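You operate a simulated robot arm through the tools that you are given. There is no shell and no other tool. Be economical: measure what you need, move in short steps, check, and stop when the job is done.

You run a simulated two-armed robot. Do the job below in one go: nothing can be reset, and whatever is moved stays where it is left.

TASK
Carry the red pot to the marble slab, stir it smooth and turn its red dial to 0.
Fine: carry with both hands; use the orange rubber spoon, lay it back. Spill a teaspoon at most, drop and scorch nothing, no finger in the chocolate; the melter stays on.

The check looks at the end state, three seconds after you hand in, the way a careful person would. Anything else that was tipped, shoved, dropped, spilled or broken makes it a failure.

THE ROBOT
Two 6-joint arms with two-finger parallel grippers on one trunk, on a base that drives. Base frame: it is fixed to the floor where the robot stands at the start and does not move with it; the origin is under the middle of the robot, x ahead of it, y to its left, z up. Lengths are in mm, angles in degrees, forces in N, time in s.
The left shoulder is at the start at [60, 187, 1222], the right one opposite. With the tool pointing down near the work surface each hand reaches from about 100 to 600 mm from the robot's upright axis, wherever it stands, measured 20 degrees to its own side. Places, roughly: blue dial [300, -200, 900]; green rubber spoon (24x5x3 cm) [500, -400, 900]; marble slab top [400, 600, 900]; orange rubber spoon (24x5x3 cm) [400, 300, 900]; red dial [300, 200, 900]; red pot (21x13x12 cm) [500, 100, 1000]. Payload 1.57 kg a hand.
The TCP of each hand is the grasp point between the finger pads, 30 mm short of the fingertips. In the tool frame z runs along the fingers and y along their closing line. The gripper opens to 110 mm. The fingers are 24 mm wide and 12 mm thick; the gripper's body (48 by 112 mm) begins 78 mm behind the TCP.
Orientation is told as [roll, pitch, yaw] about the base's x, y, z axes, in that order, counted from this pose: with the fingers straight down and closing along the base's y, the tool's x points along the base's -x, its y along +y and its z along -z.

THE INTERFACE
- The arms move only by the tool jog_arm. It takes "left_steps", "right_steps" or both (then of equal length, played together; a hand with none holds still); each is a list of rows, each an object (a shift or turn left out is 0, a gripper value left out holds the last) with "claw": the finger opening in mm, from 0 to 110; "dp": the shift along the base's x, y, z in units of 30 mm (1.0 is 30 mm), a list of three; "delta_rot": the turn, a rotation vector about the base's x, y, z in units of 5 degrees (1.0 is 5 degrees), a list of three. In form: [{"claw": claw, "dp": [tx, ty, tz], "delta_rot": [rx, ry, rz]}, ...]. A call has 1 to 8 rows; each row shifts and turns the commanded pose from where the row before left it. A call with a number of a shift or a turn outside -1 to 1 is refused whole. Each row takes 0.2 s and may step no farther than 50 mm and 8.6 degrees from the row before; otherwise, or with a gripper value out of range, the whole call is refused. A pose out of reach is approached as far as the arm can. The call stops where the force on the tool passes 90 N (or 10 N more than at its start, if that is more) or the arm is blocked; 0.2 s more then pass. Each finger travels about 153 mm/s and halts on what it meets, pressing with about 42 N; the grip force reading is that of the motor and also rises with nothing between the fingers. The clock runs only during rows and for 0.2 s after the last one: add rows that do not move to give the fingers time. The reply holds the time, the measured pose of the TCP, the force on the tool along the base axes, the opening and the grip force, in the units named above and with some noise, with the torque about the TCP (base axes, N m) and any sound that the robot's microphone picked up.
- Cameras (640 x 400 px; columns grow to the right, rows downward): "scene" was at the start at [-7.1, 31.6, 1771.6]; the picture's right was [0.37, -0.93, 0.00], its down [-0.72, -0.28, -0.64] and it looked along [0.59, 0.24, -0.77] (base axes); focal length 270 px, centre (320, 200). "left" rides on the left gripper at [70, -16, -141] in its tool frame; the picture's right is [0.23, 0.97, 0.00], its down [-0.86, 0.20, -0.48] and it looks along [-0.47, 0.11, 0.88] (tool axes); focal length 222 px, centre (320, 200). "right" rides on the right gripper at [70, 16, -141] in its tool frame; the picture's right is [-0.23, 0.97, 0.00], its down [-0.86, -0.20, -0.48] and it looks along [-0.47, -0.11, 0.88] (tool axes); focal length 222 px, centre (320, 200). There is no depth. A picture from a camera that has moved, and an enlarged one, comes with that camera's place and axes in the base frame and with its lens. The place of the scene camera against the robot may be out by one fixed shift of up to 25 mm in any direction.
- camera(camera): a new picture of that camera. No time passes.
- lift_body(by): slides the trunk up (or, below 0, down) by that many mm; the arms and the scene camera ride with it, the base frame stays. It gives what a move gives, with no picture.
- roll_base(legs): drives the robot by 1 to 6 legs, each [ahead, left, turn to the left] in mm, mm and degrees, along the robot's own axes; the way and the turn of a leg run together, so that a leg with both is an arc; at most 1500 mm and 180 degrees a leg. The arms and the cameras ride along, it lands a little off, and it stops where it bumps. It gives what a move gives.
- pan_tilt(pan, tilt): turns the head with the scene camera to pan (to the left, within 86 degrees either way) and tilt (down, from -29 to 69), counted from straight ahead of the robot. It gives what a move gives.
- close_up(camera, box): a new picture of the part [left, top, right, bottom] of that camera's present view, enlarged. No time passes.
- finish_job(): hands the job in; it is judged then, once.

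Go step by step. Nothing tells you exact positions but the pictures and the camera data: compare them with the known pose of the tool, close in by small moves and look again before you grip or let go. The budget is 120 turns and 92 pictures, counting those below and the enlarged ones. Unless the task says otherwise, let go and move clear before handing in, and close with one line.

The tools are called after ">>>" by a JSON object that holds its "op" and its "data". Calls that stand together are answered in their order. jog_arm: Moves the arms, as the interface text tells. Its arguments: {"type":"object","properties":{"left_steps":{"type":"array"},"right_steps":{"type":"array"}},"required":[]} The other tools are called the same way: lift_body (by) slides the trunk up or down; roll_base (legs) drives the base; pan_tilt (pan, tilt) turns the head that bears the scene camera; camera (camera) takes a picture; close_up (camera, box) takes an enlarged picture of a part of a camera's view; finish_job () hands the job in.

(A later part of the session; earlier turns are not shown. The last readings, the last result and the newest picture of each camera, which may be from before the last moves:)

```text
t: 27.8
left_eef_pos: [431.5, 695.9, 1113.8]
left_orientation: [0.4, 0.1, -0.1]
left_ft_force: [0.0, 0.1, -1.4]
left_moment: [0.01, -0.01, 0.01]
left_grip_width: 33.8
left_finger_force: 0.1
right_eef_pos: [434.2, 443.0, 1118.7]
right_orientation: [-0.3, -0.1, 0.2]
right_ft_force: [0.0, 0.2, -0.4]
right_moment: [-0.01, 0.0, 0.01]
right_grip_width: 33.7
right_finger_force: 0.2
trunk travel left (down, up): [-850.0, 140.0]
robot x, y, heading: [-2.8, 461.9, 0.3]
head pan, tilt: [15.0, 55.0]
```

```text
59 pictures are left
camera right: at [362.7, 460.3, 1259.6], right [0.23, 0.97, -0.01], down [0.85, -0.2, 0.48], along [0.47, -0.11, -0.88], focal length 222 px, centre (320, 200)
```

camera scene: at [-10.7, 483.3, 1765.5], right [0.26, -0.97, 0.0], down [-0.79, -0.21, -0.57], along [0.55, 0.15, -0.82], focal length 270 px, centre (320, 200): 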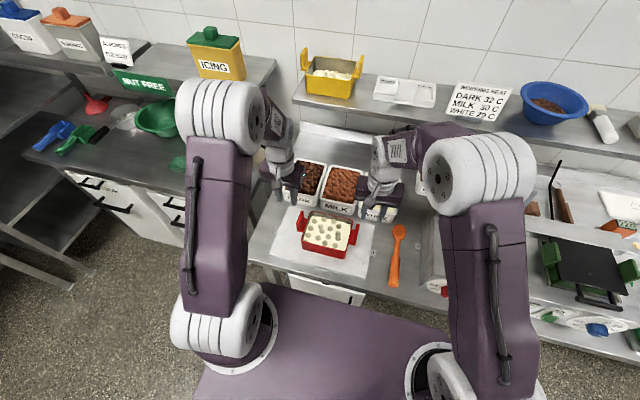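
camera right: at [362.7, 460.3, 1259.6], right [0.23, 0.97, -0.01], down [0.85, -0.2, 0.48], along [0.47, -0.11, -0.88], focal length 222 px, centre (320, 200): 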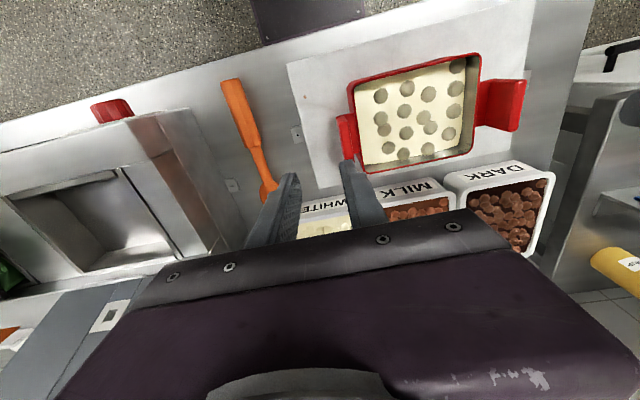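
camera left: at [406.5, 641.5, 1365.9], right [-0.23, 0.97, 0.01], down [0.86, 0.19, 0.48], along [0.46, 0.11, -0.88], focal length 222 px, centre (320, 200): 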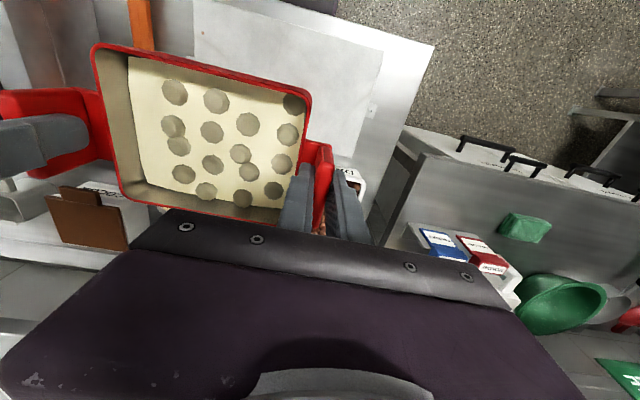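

Pot sits on the slab, centre ≈[433, 569], rim ≈950. The orange spoon lies along x from ≈[338,325] (handle end) to ≈x 570. I'll move the left hand away and bring the right hand over the handle, tilted forward 40°.

>>> {"op": "jog_arm", "data": {"right_steps": [{"claw": 60, "dp": [-0.25, -0.5, -0.3], "delta_rot": [0, -1, 0]}, {"dp": [-0.25, -0.5, -0.3], "delta_rot": [0, -1, 0]}, {"dp": [-0.25, -0.5, -0.3], "delta_rot": [0, -1, 0]}, {"dp": [-0.25, -0.5, -0.3], "delta_rot": [0, -1, 0]}, {"dp": [-0.25, -0.5, -0.3], "delta_rot": [0, -1, 0]}, {"dp": [-0.25, -0.5, -0.3], "delta_rot": [0, -1, 0]}, {"dp": [-0.25, -0.5, -0.3], "delta_rot": [0, -1, 0]}, {"dp": [-0.25, -0.5, -0.3], "delta_rot": [0, -1, 0]}], "left_steps": [{"dp": [0, 0.5, 0.8]}, {"dp": [-0.2, 0.5, 0.8]}, {"dp": [-0.2, 0.6, 0.5]}, {"dp": [-0.2, 0.6, 0]}, {"dp": [-0.2, 0.6, 0]}, {}, {}, {}]}}

>>> {"op": "camera", "data": {"camera": "right"}}

>>> {"op": "camera", "data": {"camera": "scene"}}

```text
t: 29.6
left_eef_pos: [408.1, 779.2, 1175.6]
left_orientation: [0.4, 0.0, -0.1]
left_ft_force: [-0.6, -0.1, -0.2]
left_moment: [0.01, -0.03, -0.01]
left_grip_width: 33.9
left_finger_force: 0.1
right_eef_pos: [401.7, 326.8, 1090.5]
right_orientation: [-5.2, -34.4, 0.7]
right_ft_force: [0.6, 0.5, 0.8]
right_moment: [0.0, 0.0, 0.04]
right_grip_width: 60.0
right_finger_force: 0.1
right hand out of reach, approached as far as the arm can: row 4, 5, 6, 8
trunk travel left (down, up): [-850.0, 140.0]
robot x, y, heading: [-1.0, 460.0, -0.0]
head pan, tilt: [15.0, 55.0]
```

```text
58 pictures are left
camera right: at [264.0, 355.9, 1167.4], right [0.23, 0.97, 0.06], down [0.43, -0.15, 0.89], along [0.88, -0.18, -0.45], focal length 222 px, centre (320, 200)
```

right: 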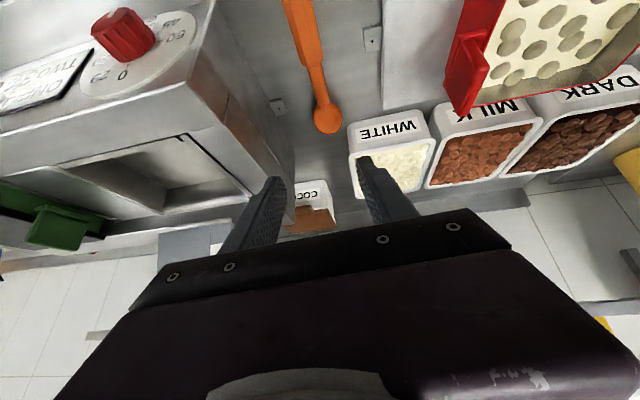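

```text
57 pictures are left
camera scene: at [-9.9, 483.6, 1765.6], right [0.26, -0.97, 0.0], down [-0.79, -0.21, -0.57], along [0.55, 0.15, -0.82], focal length 270 px, centre (320, 200)
```

scene: 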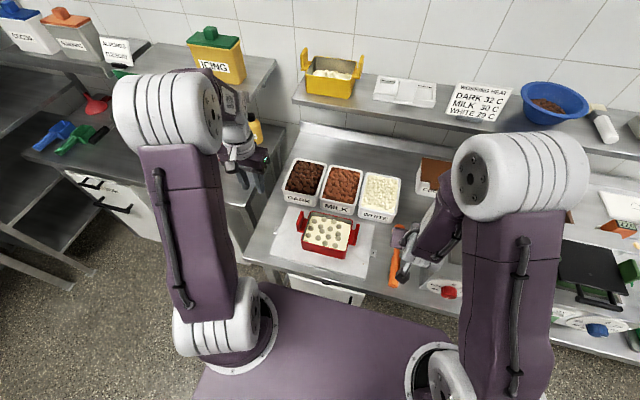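

The tilt is at the reach limit this close to the trunk. I'll back the robot up 150 mm and extend the arm forward again.

>>> {"op": "roll_base", "data": {"legs": [[-150, 0, 0]]}}

>>> {"op": "jog_arm", "data": {"right_steps": [{"dp": [0.6, 0, 0]}, {"dp": [0.7, 0, 0]}, {"dp": [0.7, 0, 0]}, {"dp": [0.7, 0, 0]}, {"dp": [0.7, 0, 0]}, {"dp": [0.7, 0, 0]}, {"dp": [0.7, 0, 0]}, {}]}}

```text
t: 31.0
left_eef_pos: [260.9, 779.7, 1174.3]
left_orientation: [0.4, 0.2, -0.1]
left_ft_force: [1.2, 0.4, -0.7]
left_moment: [0.01, 0.01, 0.02]
left_grip_width: 34.2
left_finger_force: 0.0
right_eef_pos: [254.6, 328.1, 1090.6]
right_orientation: [-5.1, -34.4, 0.7]
right_ft_force: [0.5, -0.5, -0.2]
right_moment: [-0.01, 0.02, 0.0]
right_grip_width: 60.3
right_finger_force: 0.1
trunk travel left (down, up): [-850.0, 140.0]
robot x, y, heading: [-151.0, 459.3, -0.1]
head pan, tilt: [15.0, 55.0]
```

```text
t: 32.8
left_eef_pos: [257.9, 779.5, 1175.1]
left_orientation: [0.3, 0.0, -0.2]
left_ft_force: [-0.2, -0.1, -0.1]
left_moment: [-0.01, 0.01, 0.01]
left_grip_width: 33.9
left_finger_force: 0.0
right_eef_pos: [396.6, 327.9, 1091.6]
right_orientation: [-5.2, -34.4, 0.7]
right_ft_force: [-0.2, -0.2, 0.2]
right_moment: [0.01, 0.02, -0.01]
right_grip_width: 60.3
right_finger_force: 0.1
trunk travel left (down, up): [-850.0, 140.0]
robot x, y, heading: [-153.6, 459.4, 0.0]
head pan, tilt: [15.0, 55.0]
```

>>> {"op": "jog_arm", "data": {"right_steps": [{"delta_rot": [0.86, 0, 0.45], "dp": [0, 0, -0.5]}, {"delta_rot": [0, -1, 0], "dp": [-0.1, 0, -0.8]}, {"dp": [-0.2, 0, -0.9]}, {"dp": [-0.2, -0.1, -0.9]}, {"dp": [0, -0.1, -0.9]}, {}]}}

>>> {"op": "camera", "data": {"camera": "right"}}

>>> {"op": "camera", "data": {"camera": "scene"}}

```text
t: 34.2
left_eef_pos: [258.0, 779.7, 1174.7]
left_orientation: [0.4, -0.1, -0.1]
left_ft_force: [0.8, -0.3, 0.9]
left_moment: [0.02, 0.02, 0.01]
left_grip_width: 33.9
left_finger_force: 0.0
right_eef_pos: [416.8, 330.9, 988.0]
right_orientation: [-1.6, -39.1, 0.9]
right_ft_force: [0.3, 0.2, -0.5]
right_moment: [-0.01, 0.03, 0.02]
right_grip_width: 60.1
right_finger_force: 0.1
right hand out of reach, approached as far as the arm can: row 2, 3, 4, 5
trunk travel left (down, up): [-850.0, 140.0]
robot x, y, heading: [-151.9, 463.5, -0.3]
head pan, tilt: [15.0, 55.0]
```

```text
56 pictures are left
camera right: at [272.5, 350.1, 1054.5], right [0.18, 0.98, 0.12], down [0.36, -0.18, 0.91], along [0.91, -0.12, -0.39], focal length 222 px, centre (320, 200)
```

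right: 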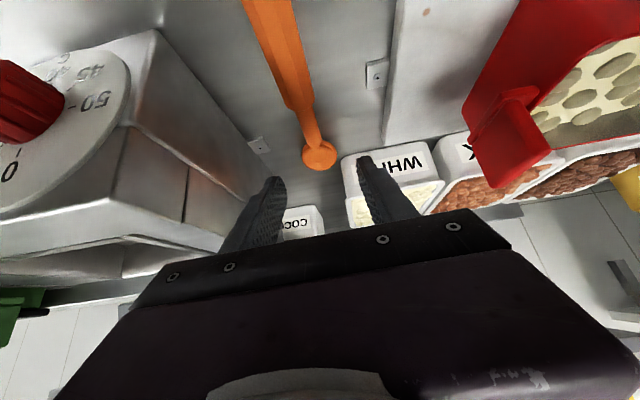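

```text
55 pictures are left
camera scene: at [-160.0, 484.2, 1765.6], right [0.26, -0.97, 0.0], down [-0.79, -0.21, -0.57], along [0.55, 0.15, -0.82], focal length 270 px, centre (320, 200)
```

scene: 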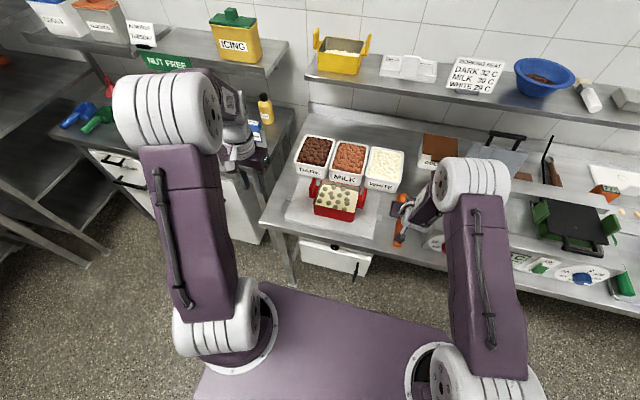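

The forearm geometry limits the tilt; lowering the trunk should flatten the forearm. I'll raise both hands first, then lower the trunk 250 mm.

>>> {"op": "jog_arm", "data": {"right_steps": [{"dp": [0, 0, 0.95]}, {"dp": [0, 0, 0.95]}, {"dp": [0, 0, 0.95]}, {"dp": [0, 0, 0.95]}, {"dp": [0, 0, 0.95]}, {"dp": [0, 0, 0.95]}, {"dp": [0, 0, 0.95]}, {"dp": [0, 0, 0.95]}], "left_steps": [{"dp": [0, 0, 0.8]}, {"dp": [0, 0, 0.8]}, {"dp": [0, 0, 0.8]}, {"dp": [0, 0, 0.8]}, {"dp": [0, 0, 0.8]}, {"dp": [0, 0, 0.8]}, {}, {}]}}

>>> {"op": "lift_body", "data": {"by": -250}}

>>> {"op": "camera", "data": {"camera": "scene"}}

```text
t: 36.0
left_eef_pos: [256.5, 778.4, 1319.4]
left_orientation: [0.4, 0.0, -0.1]
left_ft_force: [-0.4, 0.3, -0.1]
left_moment: [-0.03, 0.01, -0.01]
left_grip_width: 34.2
left_finger_force: 0.0
right_eef_pos: [417.6, 330.6, 1216.3]
right_orientation: [-0.1, -39.4, 0.1]
right_ft_force: [-0.5, 0.0, 0.1]
right_moment: [0.01, -0.02, 0.0]
right_grip_width: 59.7
right_finger_force: 0.0
trunk travel left (down, up): [-850.0, 140.0]
robot x, y, heading: [-149.1, 460.8, -0.0]
head pan, tilt: [15.0, 55.0]
```

```text
t: 38.6
left_eef_pos: [258.1, 779.7, 1070.3]
left_orientation: [0.5, 0.0, -0.1]
left_ft_force: [0.4, 0.2, -0.6]
left_moment: [-0.03, -0.02, 0.02]
left_grip_width: 34.2
left_finger_force: 0.1
right_eef_pos: [418.3, 331.5, 965.1]
right_orientation: [0.1, -39.4, 0.0]
right_ft_force: [0.0, -0.5, 1.0]
right_moment: [-0.02, 0.01, -0.02]
right_grip_width: 60.2
right_finger_force: 0.1
trunk travel left (down, up): [-600.0, 390.0]
robot x, y, heading: [-149.2, 462.4, 0.3]
head pan, tilt: [15.0, 55.0]
```

```text
54 pictures are left
camera scene: at [-159.6, 483.8, 1515.6], right [0.26, -0.97, 0.0], down [-0.79, -0.21, -0.57], along [0.55, 0.15, -0.82], focal length 270 px, centre (320, 200)
```

scene: 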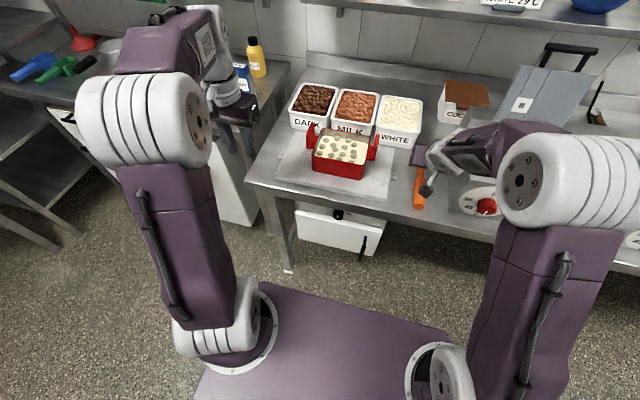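

Orientation is now reached exactly. Checking clearance to the melter and the spoon's place.

>>> {"op": "camera", "data": {"camera": "right"}}

>>> {"op": "close_up", "data": {"camera": "scene", "box": [380, 120, 540, 230]}}

```text
53 pictures are left
camera right: at [273.2, 348.3, 1031.3], right [0.18, 0.97, 0.14], down [0.36, -0.2, 0.91], along [0.92, -0.11, -0.38], focal length 222 px, centre (320, 200)
```

right: 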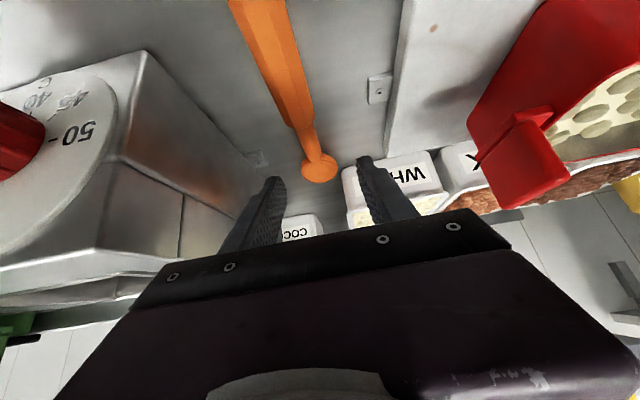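

```text
3.64 times, centred on (460, 175) of scene
camera zoom: at [-159.6, 483.8, 1515.6], right [0.26, -0.97, 0.0], down [-0.79, -0.21, -0.57], along [0.55, 0.15, -0.82], focal length 980 px, centre (-189, 291)
```

zoom: 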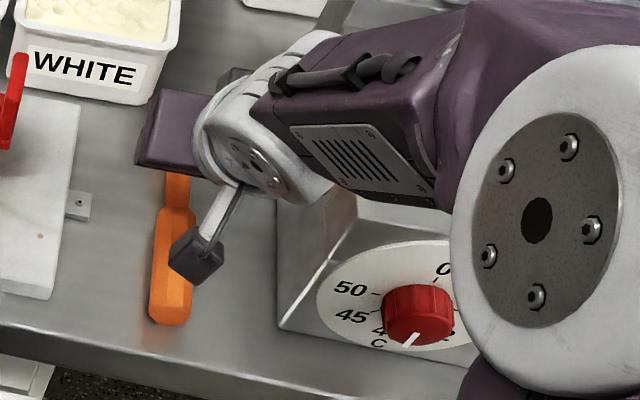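

The melter's left face is at y≈226, so there's clearance. The spoon lies along x at y≈319; I'll lower to just over the handle near x≈372 and look.

>>> {"op": "jog_arm", "data": {"right_steps": [{"claw": 50, "dp": [-0.5, -0.2, -0.4]}, {"dp": [-0.5, -0.2, -0.5]}, {"dp": [-0.5, 0, -0.6]}, {"dp": [0, 0, -0.6]}, {}]}}

>>> {"op": "camera", "data": {"camera": "right"}}

>>> {"op": "close_up", "data": {"camera": "scene", "box": [380, 120, 540, 230]}}

```text
t: 39.8
left_eef_pos: [258.0, 779.9, 1068.4]
left_orientation: [0.4, 0.0, -0.1]
left_ft_force: [0.2, 0.0, -0.7]
left_moment: [0.02, 0.0, 0.01]
left_grip_width: 33.9
left_finger_force: 0.0
right_eef_pos: [377.7, 320.8, 908.4]
right_orientation: [0.1, -39.3, 0.0]
right_ft_force: [-0.1, -0.5, 0.3]
right_moment: [0.01, -0.02, -0.01]
right_grip_width: 50.4
right_finger_force: 0.0
right hand out of reach, approached as far as the arm can: row 2
trunk travel left (down, up): [-600.0, 390.0]
robot x, y, heading: [-149.8, 463.1, -0.1]
head pan, tilt: [15.0, 55.0]
```

```text
51 pictures are left
camera right: at [234.3, 337.9, 974.4], right [0.18, 0.97, 0.14], down [0.36, -0.2, 0.91], along [0.92, -0.11, -0.38], focal length 222 px, centre (320, 200)
```

right: 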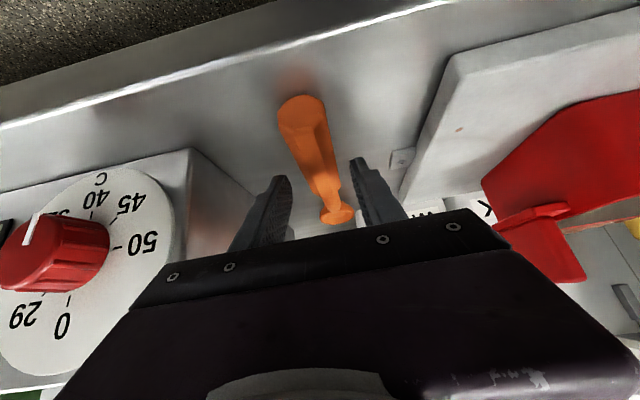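

```text
3.64 times, centred on (460, 175) of scene
camera zoom: at [-160.0, 483.8, 1515.6], right [0.26, -0.97, 0.0], down [-0.79, -0.21, -0.57], along [0.55, 0.15, -0.82], focal length 980 px, centre (-189, 291)
```

zoom: 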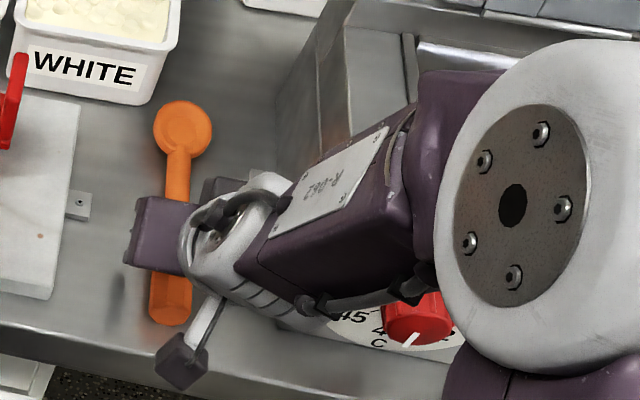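

Handle is between the fingers. Lowering carefully, feeling for the counter.

>>> {"op": "jog_arm", "data": {"right_steps": [{"dp": [0, 0.03, -0.3]}, {"dp": [0, 0, -0.3]}, {"dp": [0, 0, -0.1]}, {}]}}

>>> {"op": "close_up", "data": {"camera": "right", "box": [200, 80, 440, 230]}}

```text
t: 40.8
left_eef_pos: [255.5, 777.3, 1071.9]
left_orientation: [0.3, -0.1, -0.1]
left_ft_force: [0.6, 0.5, -0.5]
left_moment: [0.0, 0.01, 0.01]
left_grip_width: 33.8
left_finger_force: 0.0
right_eef_pos: [379.2, 321.7, 890.9]
right_orientation: [-0.1, -39.9, -0.1]
right_ft_force: [0.9, -3.3, 16.8]
right_moment: [0.1, -0.18, 0.21]
right_grip_width: 50.1
right_finger_force: 0.1
trunk travel left (down, up): [-600.0, 390.0]
robot x, y, heading: [-149.2, 460.6, -0.0]
head pan, tilt: [15.0, 55.0]
```

```text
2.67 times, centred on (320, 155) of right
camera zoom: at [234.0, 338.7, 955.1], right [0.17, 0.97, 0.15], down [0.35, -0.2, 0.92], along [0.92, -0.11, -0.38], focal length 592 px, centre (320, 320)
```

zoom: 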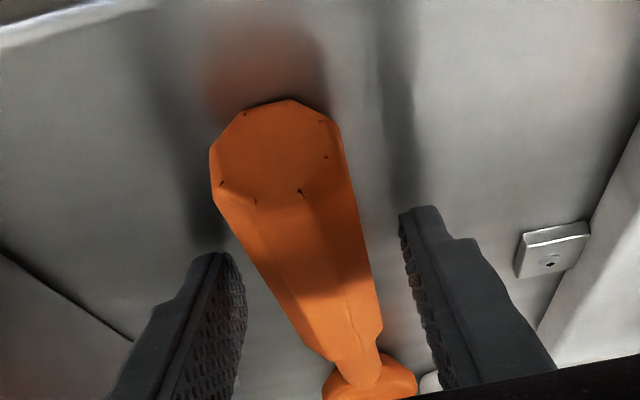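

Fingertips touch the counter (z≈860) with the handle between them. Raising 2 mm and closing.

>>> {"op": "jog_arm", "data": {"right_steps": [{"dp": [0, 0, 0.1]}, {"claw": 0}, {}, {}]}}

>>> {"op": "close_up", "data": {"camera": "right", "box": [200, 80, 440, 230]}}

```text
t: 41.8
left_eef_pos: [257.4, 779.2, 1070.2]
left_orientation: [0.4, -0.1, -0.1]
left_ft_force: [0.2, -0.6, 0.3]
left_moment: [0.03, 0.01, 0.0]
left_grip_width: 34.0
left_finger_force: 0.0
right_eef_pos: [377.0, 321.2, 889.7]
right_orientation: [0.0, -39.4, 0.0]
right_ft_force: [-5.1, 1.2, 4.4]
right_moment: [0.04, 0.17, 0.04]
right_grip_width: 28.3
right_finger_force: 38.3
trunk travel left (down, up): [-600.0, 390.0]
robot x, y, heading: [-149.1, 464.4, 0.1]
head pan, tilt: [15.0, 55.0]
```

```text
2.67 times, centred on (320, 155) of right
camera zoom: at [233.0, 338.9, 956.5], right [0.18, 0.97, 0.14], down [0.36, -0.2, 0.91], along [0.92, -0.11, -0.38], focal length 592 px, centre (320, 320)
```

zoom: 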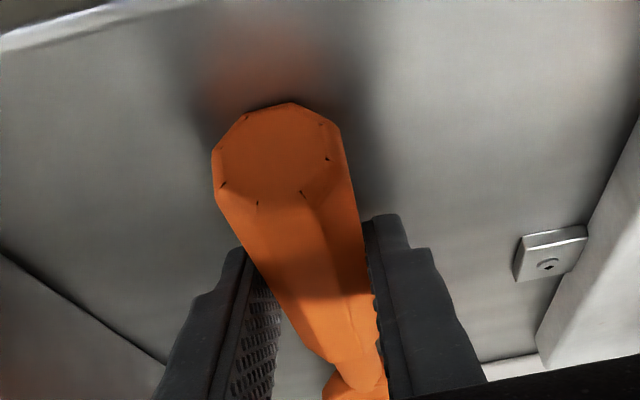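

Spoon gripped firmly (28 mm). Lifting straight up while keeping it level, then I'll check the hold.

>>> {"op": "jog_arm", "data": {"right_steps": [{"dp": [0, 0, 0.3]}, {"dp": [0, 0, 0.6]}, {"dp": [0, 0, 0.9]}, {"dp": [0, 0, 0.95]}, {"dp": [0, 0, 0.95]}, {"dp": [0, 0, 0.95]}, {"dp": [0, 0, 0.95]}, {"dp": [0, 0, 0.95]}]}}

>>> {"op": "camera", "data": {"camera": "scene"}}

```text
t: 43.6
left_eef_pos: [257.4, 779.5, 1070.1]
left_orientation: [0.4, 0.1, -0.1]
left_ft_force: [-0.2, -0.3, -0.9]
left_moment: [-0.03, -0.04, -0.02]
left_grip_width: 34.3
left_finger_force: 0.0
right_eef_pos: [379.3, 320.1, 1088.1]
right_orientation: [0.1, -39.4, 0.0]
right_ft_force: [-0.4, 0.5, -0.9]
right_moment: [-0.01, 0.04, -0.02]
right_grip_width: 28.5
right_finger_force: 38.4
trunk travel left (down, up): [-600.0, 390.0]
robot x, y, heading: [-148.4, 462.0, 0.1]
head pan, tilt: [15.0, 55.0]
```

```text
47 pictures are left
camera scene: at [-159.9, 483.8, 1515.5], right [0.26, -0.97, 0.0], down [-0.79, -0.21, -0.57], along [0.55, 0.15, -0.82], focal length 270 px, centre (320, 200)
```

scene: 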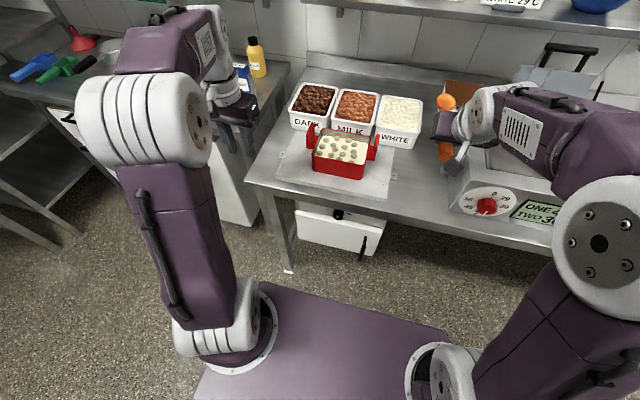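

>>> {"op": "jog_arm", "data": {"right_steps": [{"dp": [0, 0, 0.5], "delta_rot": [0, 1, 0]}, {"dp": [0, 0, 0.5], "delta_rot": [0, 1, 0]}, {"dp": [0, 0, 0.5], "delta_rot": [0, 1, 0]}, {"dp": [0, 0, 0.5], "delta_rot": [0, 1, 0]}, {"dp": [0, 0, 0.5], "delta_rot": [0, 1, 0]}, {"dp": [0, 0, 0.5], "delta_rot": [0, 1, 0]}, {"dp": [0, 0, 0.5], "delta_rot": [0, 1, 0]}, {"dp": [0, 0, 0], "delta_rot": [0, 1, 0]}]}}

>>> {"op": "jog_arm", "data": {"right_steps": [{"dp": [-0.15, 0.9, 0], "delta_rot": [0, 1, 0]}, {"dp": [-0.15, 0.9, 0], "delta_rot": [0, 1, 0]}, {"dp": [-0.15, 0.9, 0], "delta_rot": [0, 1, 0]}, {"dp": [-0.15, 0.9, 0], "delta_rot": [0, 1, 0]}, {"dp": [0, 0.9, 0]}, {"dp": [0, 0.9, 0]}, {"dp": [0, 0.9, 0]}, {"dp": [0, 0.9, 0]}]}}

>>> {"op": "camera", "data": {"camera": "scene"}}

>>> {"op": "camera", "data": {"camera": "right"}}

```text
t: 45.4
left_eef_pos: [257.0, 778.9, 1067.8]
left_orientation: [0.4, 0.0, -0.1]
left_ft_force: [-0.4, 0.8, -0.3]
left_moment: [0.0, 0.01, 0.01]
left_grip_width: 34.2
left_finger_force: 0.0
right_eef_pos: [334.1, 317.1, 1154.0]
right_orientation: [-0.1, 0.4, 0.1]
right_ft_force: [-0.1, -0.3, -0.6]
right_moment: [-0.01, 0.03, 0.05]
right_grip_width: 28.2
right_finger_force: 38.3
right hand out of reach, approached as far as the arm can: row 6, 7, 8
trunk travel left (down, up): [-600.0, 390.0]
robot x, y, heading: [-151.4, 467.9, 0.1]
head pan, tilt: [15.0, 55.0]
```

```text
t: 47.2
left_eef_pos: [258.0, 779.6, 1068.6]
left_orientation: [0.3, 0.0, -0.1]
left_ft_force: [-0.6, 0.0, 0.0]
left_moment: [-0.01, 0.01, -0.05]
left_grip_width: 33.9
left_finger_force: 0.1
right_eef_pos: [238.1, 511.9, 1081.3]
right_orientation: [0.0, 20.4, -0.1]
right_ft_force: [-0.6, -0.3, 0.0]
right_moment: [0.02, 0.03, 0.04]
right_grip_width: 28.5
right_finger_force: 38.4
right hand out of reach, approached as far as the arm can: row 1, 2, 3, 4, 5, 6, 7, 8
trunk travel left (down, up): [-600.0, 390.0]
robot x, y, heading: [-147.6, 461.8, 0.2]
head pan, tilt: [15.0, 55.0]
```

```text
46 pictures are left
camera scene: at [-159.5, 484.9, 1515.6], right [0.26, -0.97, 0.0], down [-0.79, -0.21, -0.57], along [0.55, 0.15, -0.82], focal length 270 px, centre (320, 200)
```

scene: 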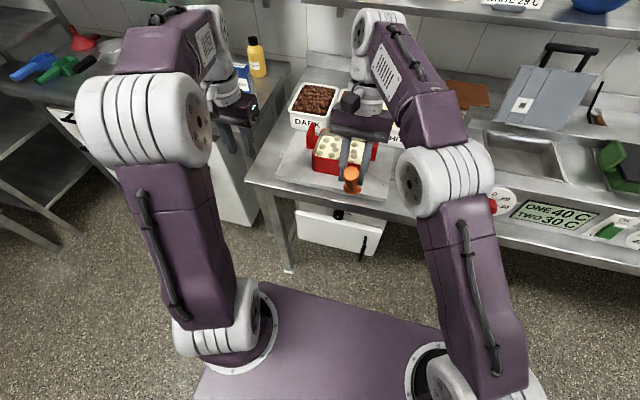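

```text
45 pictures are left
camera right: at [221.1, 529.2, 1238.5], right [0.21, 0.97, -0.08], down [0.97, -0.2, 0.15], along [0.13, -0.11, -0.99], focal length 222 px, centre (320, 200)
```

right: 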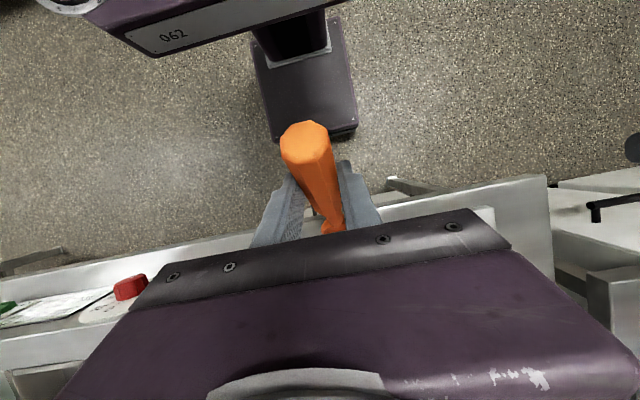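

The lowered, backed-off stance can't reach with this tilt, so I'll raise the trunk 250 mm (spoon then well clear) and drive forward 130 mm.

>>> {"op": "lift_body", "data": {"by": 250}}

>>> {"op": "roll_base", "data": {"legs": [[130, 0, 0]]}}

>>> {"op": "camera", "data": {"camera": "scene"}}

```text
t: 49.8
left_eef_pos: [256.4, 779.7, 1318.8]
left_orientation: [0.3, -0.1, -0.1]
left_ft_force: [-0.8, -0.2, -0.7]
left_moment: [0.01, -0.02, -0.02]
left_grip_width: 33.9
left_finger_force: 0.0
right_eef_pos: [238.2, 510.4, 1330.4]
right_orientation: [0.1, 20.4, 0.0]
right_ft_force: [0.1, -0.1, -0.8]
right_moment: [0.0, 0.02, 0.03]
right_grip_width: 28.7
right_finger_force: 38.2
trunk travel left (down, up): [-850.0, 140.0]
robot x, y, heading: [-148.4, 462.4, -0.0]
head pan, tilt: [15.0, 55.0]
```

```text
t: 51.1
left_eef_pos: [386.9, 778.9, 1320.3]
left_orientation: [0.4, 0.0, -0.2]
left_ft_force: [-0.7, -0.8, 0.1]
left_moment: [0.01, -0.04, 0.0]
left_grip_width: 34.0
left_finger_force: 0.0
right_eef_pos: [367.7, 511.4, 1333.3]
right_orientation: [0.1, 20.4, 0.0]
right_ft_force: [0.1, -0.3, -0.4]
right_moment: [-0.01, -0.02, -0.01]
right_grip_width: 28.3
right_finger_force: 38.6
trunk travel left (down, up): [-850.0, 140.0]
robot x, y, heading: [-20.3, 464.3, 0.1]
head pan, tilt: [15.0, 55.0]
```

```text
44 pictures are left
camera scene: at [-31.4, 483.9, 1765.6], right [0.26, -0.97, 0.0], down [-0.79, -0.21, -0.57], along [0.56, 0.15, -0.82], focal length 270 px, centre (320, 200)
```

scene: 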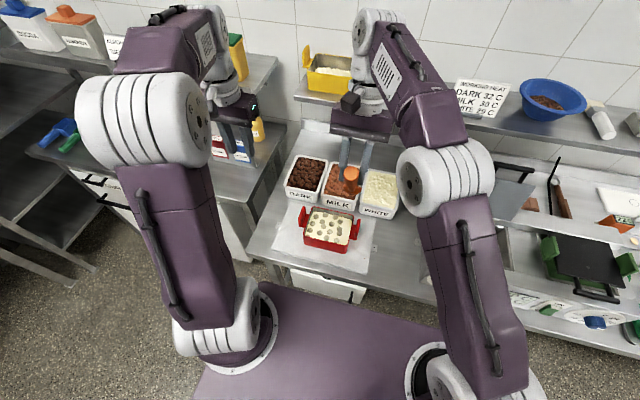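

>>> {"op": "jog_arm", "data": {"right_steps": [{"dp": [-0.1, 0.95, 0]}, {"dp": [-0.1, 0.95, -0.3]}, {"dp": [0, 0, -0.9]}, {"dp": [0, 0, -0.9]}, {"dp": [0, 0, -0.9]}, {"dp": [0, 0, -0.9]}, {"dp": [0, 0, -0.9]}, {"dp": [0, 0, -0.9]}]}}

>>> {"op": "close_up", "data": {"camera": "scene", "box": [260, 140, 420, 260]}}

>>> {"op": "camera", "data": {"camera": "left"}}

```text
t: 52.9
left_eef_pos: [389.8, 780.4, 1319.8]
left_orientation: [0.4, -0.1, -0.1]
left_ft_force: [0.2, 0.6, -0.3]
left_moment: [0.02, -0.01, 0.0]
left_grip_width: 33.7
left_finger_force: 0.1
right_eef_pos: [353.9, 563.0, 1152.6]
right_orientation: [0.1, 20.4, 0.0]
right_ft_force: [0.1, 0.0, -1.0]
right_moment: [0.03, 0.02, 0.02]
right_grip_width: 28.5
right_finger_force: 38.7
right hand out of reach, approached as far as the arm can: row 1, 2
trunk travel left (down, up): [-850.0, 140.0]
robot x, y, heading: [-18.5, 463.3, -0.1]
head pan, tilt: [15.0, 55.0]
```

```text
3.33 times, centred on (340, 200) of scene
camera zoom: at [-27.6, 484.6, 1765.6], right [0.26, -0.97, 0.0], down [-0.79, -0.21, -0.57], along [0.55, 0.15, -0.82], focal length 898 px, centre (253, 200)
```

zoom: 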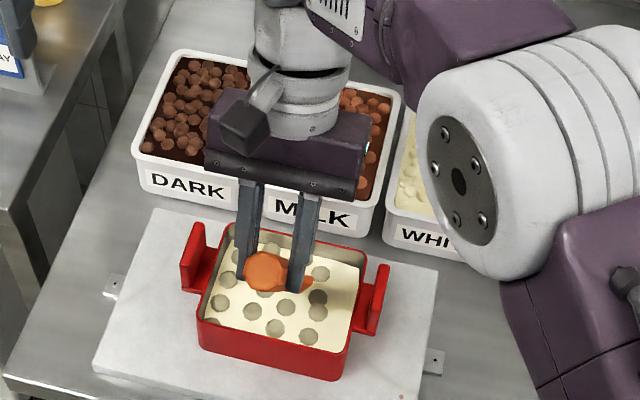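

```text
42 pictures are left
camera left: at [319.2, 763.0, 1460.5], right [-0.23, 0.97, 0.01], down [0.86, 0.2, 0.48], along [0.47, 0.11, -0.88], focal length 222 px, centre (320, 200)
```

left: 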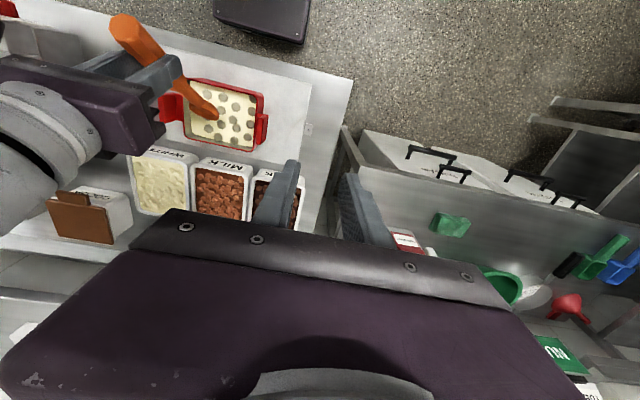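

Spoon tip is over the pot (≈[433, 563, 974]); pot rim centre ≈[436, 572]. Lowering the spoon into the chocolate, then feeling for the bottom.

>>> {"op": "jog_arm", "data": {"right_steps": [{"dp": [0.1, 0.25, -0.2]}, {"dp": [0, 0, -0.5]}, {"dp": [0, 0, -0.5]}, {"dp": [0, 0, -0.5]}, {"dp": [0, 0, -0.3]}, {"dp": [0, 0, -0.2]}, {}]}}

>>> {"op": "close_up", "data": {"camera": "scene", "box": [260, 140, 420, 260]}}

>>> {"op": "close_up", "data": {"camera": "left", "box": [100, 0, 340, 180]}}

```text
t: 54.5
left_eef_pos: [389.7, 779.0, 1320.2]
left_orientation: [0.4, -0.1, -0.1]
left_ft_force: [-0.4, 0.1, -0.5]
left_moment: [0.02, 0.01, -0.02]
left_grip_width: 34.0
left_finger_force: 0.0
right_eef_pos: [356.5, 568.3, 1087.2]
right_orientation: [0.2, 20.4, -0.1]
right_ft_force: [0.6, 0.7, -1.4]
right_moment: [-0.05, 0.03, -0.03]
right_grip_width: 28.3
right_finger_force: 37.7
trunk travel left (down, up): [-850.0, 140.0]
robot x, y, heading: [-17.5, 460.3, -0.0]
head pan, tilt: [15.0, 55.0]
```

```text
3.33 times, centred on (340, 200) of scene
camera zoom: at [-27.8, 484.0, 1765.6], right [0.26, -0.97, 0.0], down [-0.79, -0.21, -0.57], along [0.55, 0.15, -0.82], focal length 898 px, centre (253, 200)
```

zoom: 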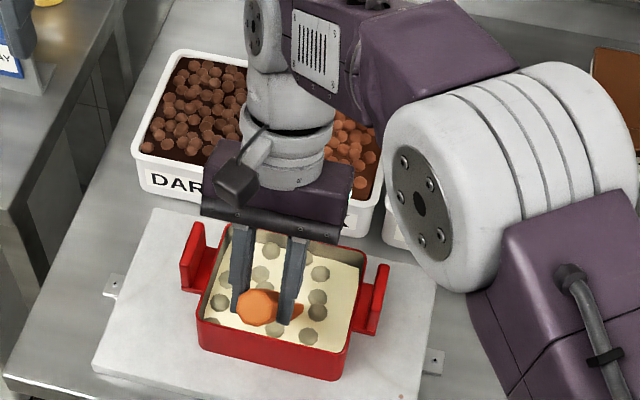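

```text
2.22 times, centred on (220, 90) of left
camera zoom: at [319.1, 762.5, 1460.6], right [-0.23, 0.97, 0.01], down [0.86, 0.2, 0.48], along [0.47, 0.11, -0.88], focal length 494 px, centre (542, 444)
```

zoom: 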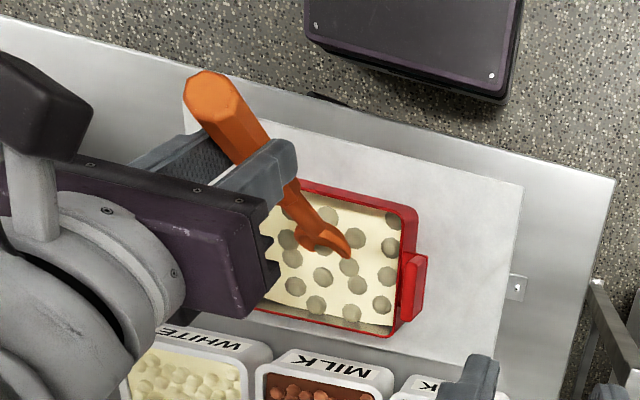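

>>> {"op": "jog_arm", "data": {"right_steps": [{"dp": [0.1, 0, -0.25]}, {"dp": [0.1, 0, -0.25]}, {"dp": [0, 0, -0.15]}, {}]}}

>>> {"op": "close_up", "data": {"camera": "left", "box": [160, 50, 300, 160]}}

```text
t: 55.5
left_eef_pos: [389.7, 778.8, 1319.0]
left_orientation: [0.4, -0.1, -0.2]
left_ft_force: [-0.1, 0.0, 1.2]
left_moment: [0.0, 0.06, -0.05]
left_grip_width: 34.0
left_finger_force: 0.1
right_eef_pos: [363.1, 569.6, 1066.9]
right_orientation: [0.1, 20.5, 0.0]
right_ft_force: [0.1, -0.5, -0.6]
right_moment: [-0.01, 0.03, -0.02]
right_grip_width: 28.6
right_finger_force: 38.4
trunk travel left (down, up): [-850.0, 140.0]
robot x, y, heading: [-17.0, 457.0, -0.1]
head pan, tilt: [15.0, 55.0]
```

```text
3.64 times, centred on (230, 105) of left
camera zoom: at [319.0, 762.4, 1460.6], right [-0.23, 0.97, 0.01], down [0.86, 0.2, 0.48], along [0.47, 0.11, -0.88], focal length 808 px, centre (647, 546)
```

zoom: 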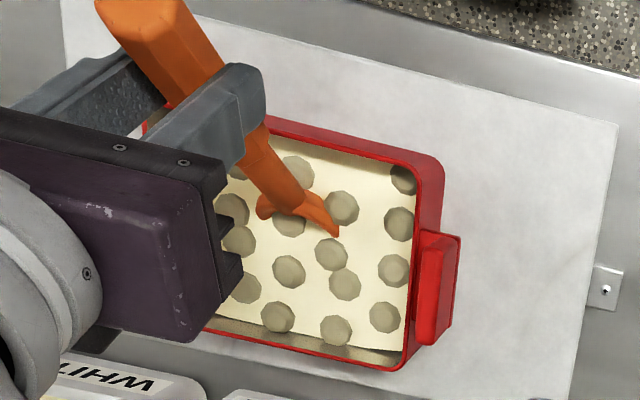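

>>> {"op": "jog_arm", "data": {"right_steps": [{"dp": [0.05, 0, -0.12]}, {"dp": [0, 0, -0.12]}, {"dp": [0, 0, -0.12]}, {}]}}

```text
t: 56.5
left_eef_pos: [383.7, 778.0, 1321.8]
left_orientation: [0.3, -0.4, -0.1]
left_ft_force: [-0.5, 0.3, -0.6]
left_moment: [0.0, 0.02, -0.01]
left_grip_width: 33.9
left_finger_force: 0.0
right_eef_pos: [357.9, 569.6, 1059.0]
right_orientation: [0.3, 20.3, 0.0]
right_ft_force: [-13.9, -0.2, 33.1]
right_moment: [0.02, -0.46, 0.03]
right_grip_width: 28.4
right_finger_force: 38.3
trunk travel left (down, up): [-850.0, 140.0]
robot x, y, heading: [-18.2, 461.0, 0.2]
head pan, tilt: [15.0, 55.0]
```

Bottom felt at TCP z≈1060. I'll raise 5 mm and begin with a small gentle loop.

>>> {"op": "jog_arm", "data": {"right_steps": [{"dp": [0, 0, 0.27]}, {"dp": [0.5, 0.05, 0]}, {"dp": [-0.12, 0.42, 0]}, {"dp": [-0.3, 0.18, 0]}, {"dp": [-0.3, -0.18, 0]}, {"dp": [-0.12, -0.42, 0]}, {"dp": [0.12, -0.42, 0]}, {"dp": [0.3, -0.18, 0]}]}}

>>> {"op": "jog_arm", "data": {"right_steps": [{"dp": [0.3, 0.18, 0]}, {"dp": [0.12, 0.42, 0]}, {"dp": [0.2, 0, 0]}, {"dp": [-0.08, 0.5, 0]}, {"dp": [-0.3, 0.4, 0]}, {"dp": [-0.4, 0.1, 0]}, {"dp": [-0.3, -0.3, 0]}, {}]}}

>>> {"op": "close_up", "data": {"camera": "left", "box": [160, 50, 300, 160]}}

```text
t: 58.3
left_eef_pos: [390.5, 779.5, 1319.2]
left_orientation: [0.5, 0.0, -0.2]
left_ft_force: [-0.4, -0.7, -0.3]
left_moment: [-0.01, -0.02, 0.03]
left_grip_width: 33.9
left_finger_force: 0.0
right_eef_pos: [367.5, 551.9, 1064.4]
right_orientation: [0.2, 20.5, 0.0]
right_ft_force: [0.0, -0.3, -1.6]
right_moment: [0.02, 0.01, 0.02]
right_grip_width: 28.5
right_finger_force: 38.3
trunk travel left (down, up): [-850.0, 140.0]
robot x, y, heading: [-20.4, 461.4, 0.1]
head pan, tilt: [15.0, 55.0]
```

```text
t: 60.1
left_eef_pos: [388.9, 779.0, 1319.0]
left_orientation: [0.3, 0.0, 0.0]
left_ft_force: [-0.2, 0.5, -0.3]
left_moment: [0.03, 0.01, 0.01]
left_grip_width: 34.0
left_finger_force: 0.1
right_eef_pos: [353.3, 592.7, 1063.8]
right_orientation: [0.0, 20.5, 0.0]
right_ft_force: [0.4, -0.1, -1.8]
right_moment: [0.04, 0.02, 0.0]
right_grip_width: 28.8
right_finger_force: 38.2
trunk travel left (down, up): [-850.0, 140.0]
robot x, y, heading: [-21.9, 463.3, 0.1]
head pan, tilt: [15.0, 55.0]
```

```text
3.64 times, centred on (230, 105) of left
camera zoom: at [319.3, 762.7, 1460.5], right [-0.23, 0.97, 0.01], down [0.86, 0.2, 0.48], along [0.47, 0.11, -0.88], focal length 808 px, centre (647, 546)
```

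zoom: 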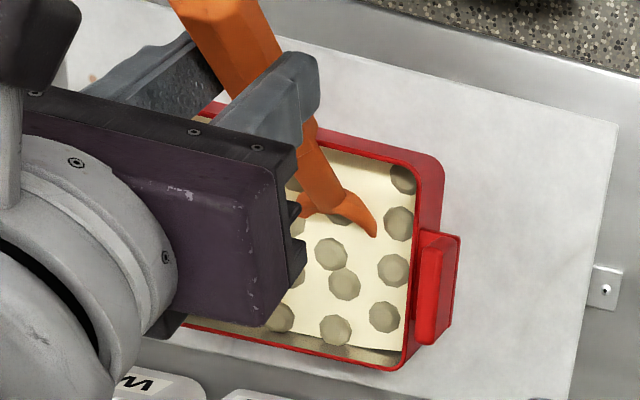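

No spill and the pot stays put; lumps still there. Continuing with wider loops.

>>> {"op": "jog_arm", "data": {"right_steps": [{"dp": [-0.4, -0.73, 0]}, {"dp": [0.244, -0.849, 0]}, {"dp": [0.589, -0.351, 0]}, {"dp": [0.589, 0.351, 0]}, {"dp": [0.244, 0.849, 0]}, {"dp": [-0.244, 0.849, 0]}, {"dp": [-0.589, 0.351, 0]}, {"dp": [-0.589, -0.351, 0]}]}}

>>> {"op": "jog_arm", "data": {"right_steps": [{"dp": [-0.244, -0.849, 0]}, {"dp": [0.244, -0.849, 0]}, {"dp": [0.589, -0.351, 0]}, {"dp": [0.589, 0.351, 0]}, {"dp": [0.244, 0.849, 0]}, {"dp": [-0.244, 0.849, 0]}, {"dp": [-0.589, 0.351, 0]}, {"dp": [-0.589, -0.351, 0]}]}}

>>> {"op": "jog_arm", "data": {"right_steps": [{"dp": [-0.244, -0.849, 0]}, {"dp": [0.244, -0.849, 0]}, {"dp": [0.589, -0.351, 0]}, {"dp": [0.589, 0.351, 0]}, {"dp": [0.244, 0.849, 0]}, {"dp": [-0.244, 0.849, 0]}, {"dp": [-0.589, 0.351, 0]}, {"dp": [-0.589, -0.351, 0]}]}}

>>> {"op": "close_up", "data": {"camera": "left", "box": [160, 50, 300, 160]}}

```text
t: 61.9
left_eef_pos: [387.3, 779.1, 1319.9]
left_orientation: [0.4, 0.0, -0.1]
left_ft_force: [-0.1, 0.8, 0.6]
left_moment: [0.02, -0.01, -0.04]
left_grip_width: 34.3
left_finger_force: 0.1
right_eef_pos: [347.8, 594.8, 1065.0]
right_orientation: [0.1, 20.4, 0.0]
right_ft_force: [-0.1, 0.1, -1.3]
right_moment: [0.02, 0.02, -0.04]
right_grip_width: 28.5
right_finger_force: 38.4
trunk travel left (down, up): [-850.0, 140.0]
robot x, y, heading: [-17.4, 462.4, -0.2]
head pan, tilt: [15.0, 55.0]
```

```text
t: 63.7
left_eef_pos: [387.1, 778.3, 1320.5]
left_orientation: [0.4, 0.0, -0.1]
left_ft_force: [-0.1, -0.2, -0.4]
left_moment: [-0.01, -0.05, -0.02]
left_grip_width: 33.8
left_finger_force: 0.1
right_eef_pos: [348.0, 594.6, 1064.7]
right_orientation: [0.1, 20.4, -0.1]
right_ft_force: [-0.2, -0.1, -0.5]
right_moment: [0.01, 0.02, 0.01]
right_grip_width: 28.4
right_finger_force: 38.5
trunk travel left (down, up): [-850.0, 140.0]
robot x, y, heading: [-14.3, 463.5, -0.2]
head pan, tilt: [15.0, 55.0]
```

```text
t: 65.5
left_eef_pos: [388.3, 777.9, 1319.9]
left_orientation: [0.4, 0.0, -0.1]
left_ft_force: [-0.2, 0.0, 0.2]
left_moment: [0.03, -0.01, 0.0]
left_grip_width: 34.0
left_finger_force: 0.0
right_eef_pos: [348.3, 595.6, 1064.6]
right_orientation: [0.1, 20.4, -0.1]
right_ft_force: [0.7, -0.9, -1.1]
right_moment: [-0.02, 0.06, 0.02]
right_grip_width: 28.1
right_finger_force: 38.6
trunk travel left (down, up): [-850.0, 140.0]
robot x, y, heading: [-20.9, 464.2, -0.2]
head pan, tilt: [15.0, 55.0]
```

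```text
3.64 times, centred on (230, 105) of left
camera zoom: at [318.1, 761.7, 1461.0], right [-0.23, 0.97, 0.01], down [0.86, 0.19, 0.48], along [0.47, 0.11, -0.88], focal length 808 px, centre (647, 546)
```

zoom: 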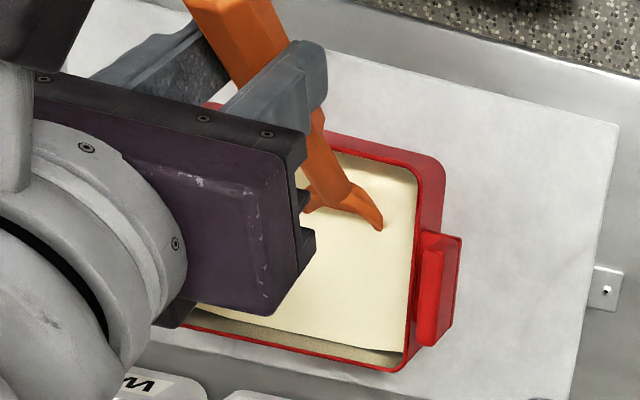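

The lumps have gone on this side. Checking the rest from the scene camera.

>>> {"op": "close_up", "data": {"camera": "scene", "box": [280, 180, 400, 270]}}

```text
4.44 times, centred on (340, 225) of scene
camera zoom: at [-28.9, 483.0, 1765.5], right [0.26, -0.97, 0.0], down [-0.79, -0.21, -0.57], along [0.55, 0.15, -0.82], focal length 1198 px, centre (231, 89)
```

zoom: 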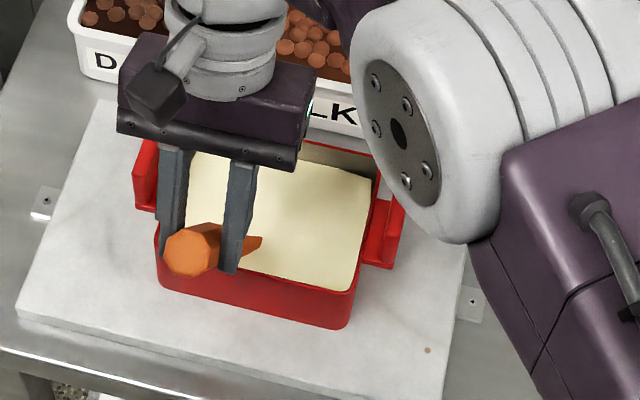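

It looks smooth. One more loop for good measure, ending near the centre, then lift the head just above the surface and let it drip.

>>> {"op": "jog_arm", "data": {"right_steps": [{"dp": [-0.1, -0.849, 0]}, {"dp": [0.244, -0.849, 0]}, {"dp": [0.589, -0.351, 0]}, {"dp": [0.589, 0.351, 0]}, {"dp": [0.1, 0.849, 0]}, {"dp": [-0.4, 0.3, 0]}, {"dp": [-0.4, -0.2, 0]}, {}]}}

>>> {"op": "jog_arm", "data": {"right_steps": [{"dp": [0, -0.1, 0.4]}, {"dp": [0, 0, 0.5]}, {"dp": [0, 0, 0.5]}, {"dp": [0, 0, 0.3]}, {}, {}, {}, {}]}}

>>> {"op": "jog_arm", "data": {"right_steps": [{}, {}, {}, {}, {}, {}, {}, {}]}}

>>> {"op": "close_up", "data": {"camera": "left", "box": [120, 20, 300, 160]}}

```text
t: 67.3
left_eef_pos: [388.7, 780.1, 1319.7]
left_orientation: [0.4, -0.1, -0.1]
left_ft_force: [0.5, -0.6, -0.5]
left_moment: [-0.03, -0.04, 0.0]
left_grip_width: 34.0
left_finger_force: 0.0
right_eef_pos: [367.6, 573.2, 1064.8]
right_orientation: [0.1, 20.4, 0.0]
right_ft_force: [-0.5, -0.1, -0.8]
right_moment: [0.01, 0.0, 0.0]
right_grip_width: 28.6
right_finger_force: 38.2
trunk travel left (down, up): [-850.0, 140.0]
robot x, y, heading: [-21.7, 461.8, -0.3]
head pan, tilt: [15.0, 55.0]
```

```text
t: 69.1
left_eef_pos: [388.7, 778.7, 1319.6]
left_orientation: [0.4, 0.0, -0.1]
left_ft_force: [0.4, -0.1, -0.2]
left_moment: [0.03, 0.0, 0.0]
left_grip_width: 34.1
left_finger_force: 0.1
right_eef_pos: [366.8, 570.7, 1116.2]
right_orientation: [0.1, 20.4, 0.0]
right_ft_force: [1.2, -0.2, -0.4]
right_moment: [0.0, -0.02, 0.01]
right_grip_width: 28.3
right_finger_force: 38.3
trunk travel left (down, up): [-850.0, 140.0]
robot x, y, heading: [-18.2, 461.5, 0.1]
head pan, tilt: [15.0, 55.0]
```

```text
t: 70.9
left_eef_pos: [387.3, 779.3, 1318.4]
left_orientation: [0.4, 0.0, 0.0]
left_ft_force: [-0.2, 0.0, 0.0]
left_moment: [-0.01, 0.02, 0.02]
left_grip_width: 33.9
left_finger_force: 0.0
right_eef_pos: [366.2, 571.4, 1115.6]
right_orientation: [0.1, 20.4, -0.1]
right_ft_force: [0.5, 0.0, -0.9]
right_moment: [0.02, 0.03, -0.01]
right_grip_width: 28.3
right_finger_force: 38.6
trunk travel left (down, up): [-850.0, 140.0]
robot x, y, heading: [-17.8, 462.7, 0.0]
head pan, tilt: [15.0, 55.0]
```

```text
2.86 times, centred on (210, 90) of left
camera zoom: at [319.1, 762.5, 1460.6], right [-0.23, 0.97, 0.01], down [0.86, 0.2, 0.48], along [0.47, 0.11, -0.88], focal length 635 px, centre (634, 514)
```

zoom: 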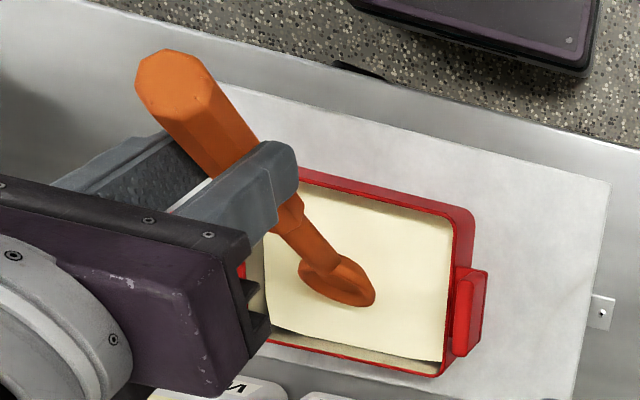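

Smooth chocolate, clean drip-free head. Now raising, moving back over the spoon's spot, and backing the base up.

>>> {"op": "jog_arm", "data": {"right_steps": [{"dp": [0, 0, 0.5]}, {"dp": [0, 0, 0.7]}, {"dp": [0, 0, 0.8]}, {"dp": [0, 0, 0.8]}, {"dp": [0, 0, 0.5]}, {"dp": [0, -0.6, 0]}, {"dp": [0, -0.8, 0]}, {"dp": [0, -0.9, 0]}]}}

>>> {"op": "jog_arm", "data": {"right_steps": [{"dp": [0, -0.9, 0]}, {"dp": [0, -0.9, 0]}, {"dp": [0, -0.9, 0]}, {"dp": [0, -0.9, 0]}, {"dp": [0, -0.9, 0]}, {"dp": [0, -0.9, 0]}, {"dp": [0, -0.6, 0]}, {}]}}

>>> {"op": "roll_base", "data": {"legs": [[-130, 0, 0]]}}

>>> {"op": "camera", "data": {"camera": "scene"}}

```text
t: 72.7
left_eef_pos: [389.6, 779.3, 1319.3]
left_orientation: [0.4, 0.0, -0.1]
left_ft_force: [0.5, 0.0, -1.0]
left_moment: [0.04, 0.04, -0.01]
left_grip_width: 34.0
left_finger_force: 0.0
right_eef_pos: [367.5, 500.3, 1214.4]
right_orientation: [0.1, 20.4, 0.0]
right_ft_force: [0.3, 0.2, -0.9]
right_moment: [0.02, 0.01, -0.01]
right_grip_width: 28.6
right_finger_force: 38.5
trunk travel left (down, up): [-850.0, 140.0]
robot x, y, heading: [-18.2, 463.9, -0.0]
head pan, tilt: [15.0, 55.0]
```

```text
t: 74.5
left_eef_pos: [389.3, 779.4, 1318.5]
left_orientation: [0.4, 0.0, -0.1]
left_ft_force: [0.3, 0.0, 0.1]
left_moment: [0.0, -0.01, -0.03]
left_grip_width: 34.3
left_finger_force: 0.0
right_eef_pos: [366.9, 320.3, 1215.1]
right_orientation: [0.0, 20.5, 0.0]
right_ft_force: [0.6, -0.8, -0.6]
right_moment: [0.0, 0.0, 0.0]
right_grip_width: 28.5
right_finger_force: 38.2
trunk travel left (down, up): [-850.0, 140.0]
robot x, y, heading: [-22.8, 462.4, -0.2]
head pan, tilt: [15.0, 55.0]
```

```text
t: 75.7
left_eef_pos: [261.4, 779.2, 1318.0]
left_orientation: [0.4, 0.1, 0.0]
left_ft_force: [0.7, 0.1, -0.1]
left_moment: [-0.01, 0.04, 0.0]
left_grip_width: 34.1
left_finger_force: 0.1
right_eef_pos: [239.3, 321.4, 1213.5]
right_orientation: [0.1, 20.5, 0.2]
right_ft_force: [0.6, -0.3, -1.0]
right_moment: [0.0, 0.06, -0.01]
right_grip_width: 28.2
right_finger_force: 38.1
trunk travel left (down, up): [-850.0, 140.0]
robot x, y, heading: [-148.2, 461.5, 0.4]
head pan, tilt: [15.0, 55.0]
```

```text
34 pictures are left
camera scene: at [-153.2, 483.9, 1765.5], right [0.26, -0.97, 0.0], down [-0.79, -0.21, -0.57], along [0.55, 0.15, -0.82], focal length 270 px, centre (320, 200)
```

scene: 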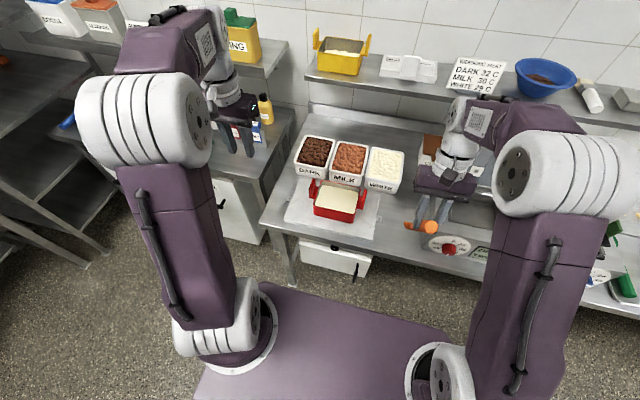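

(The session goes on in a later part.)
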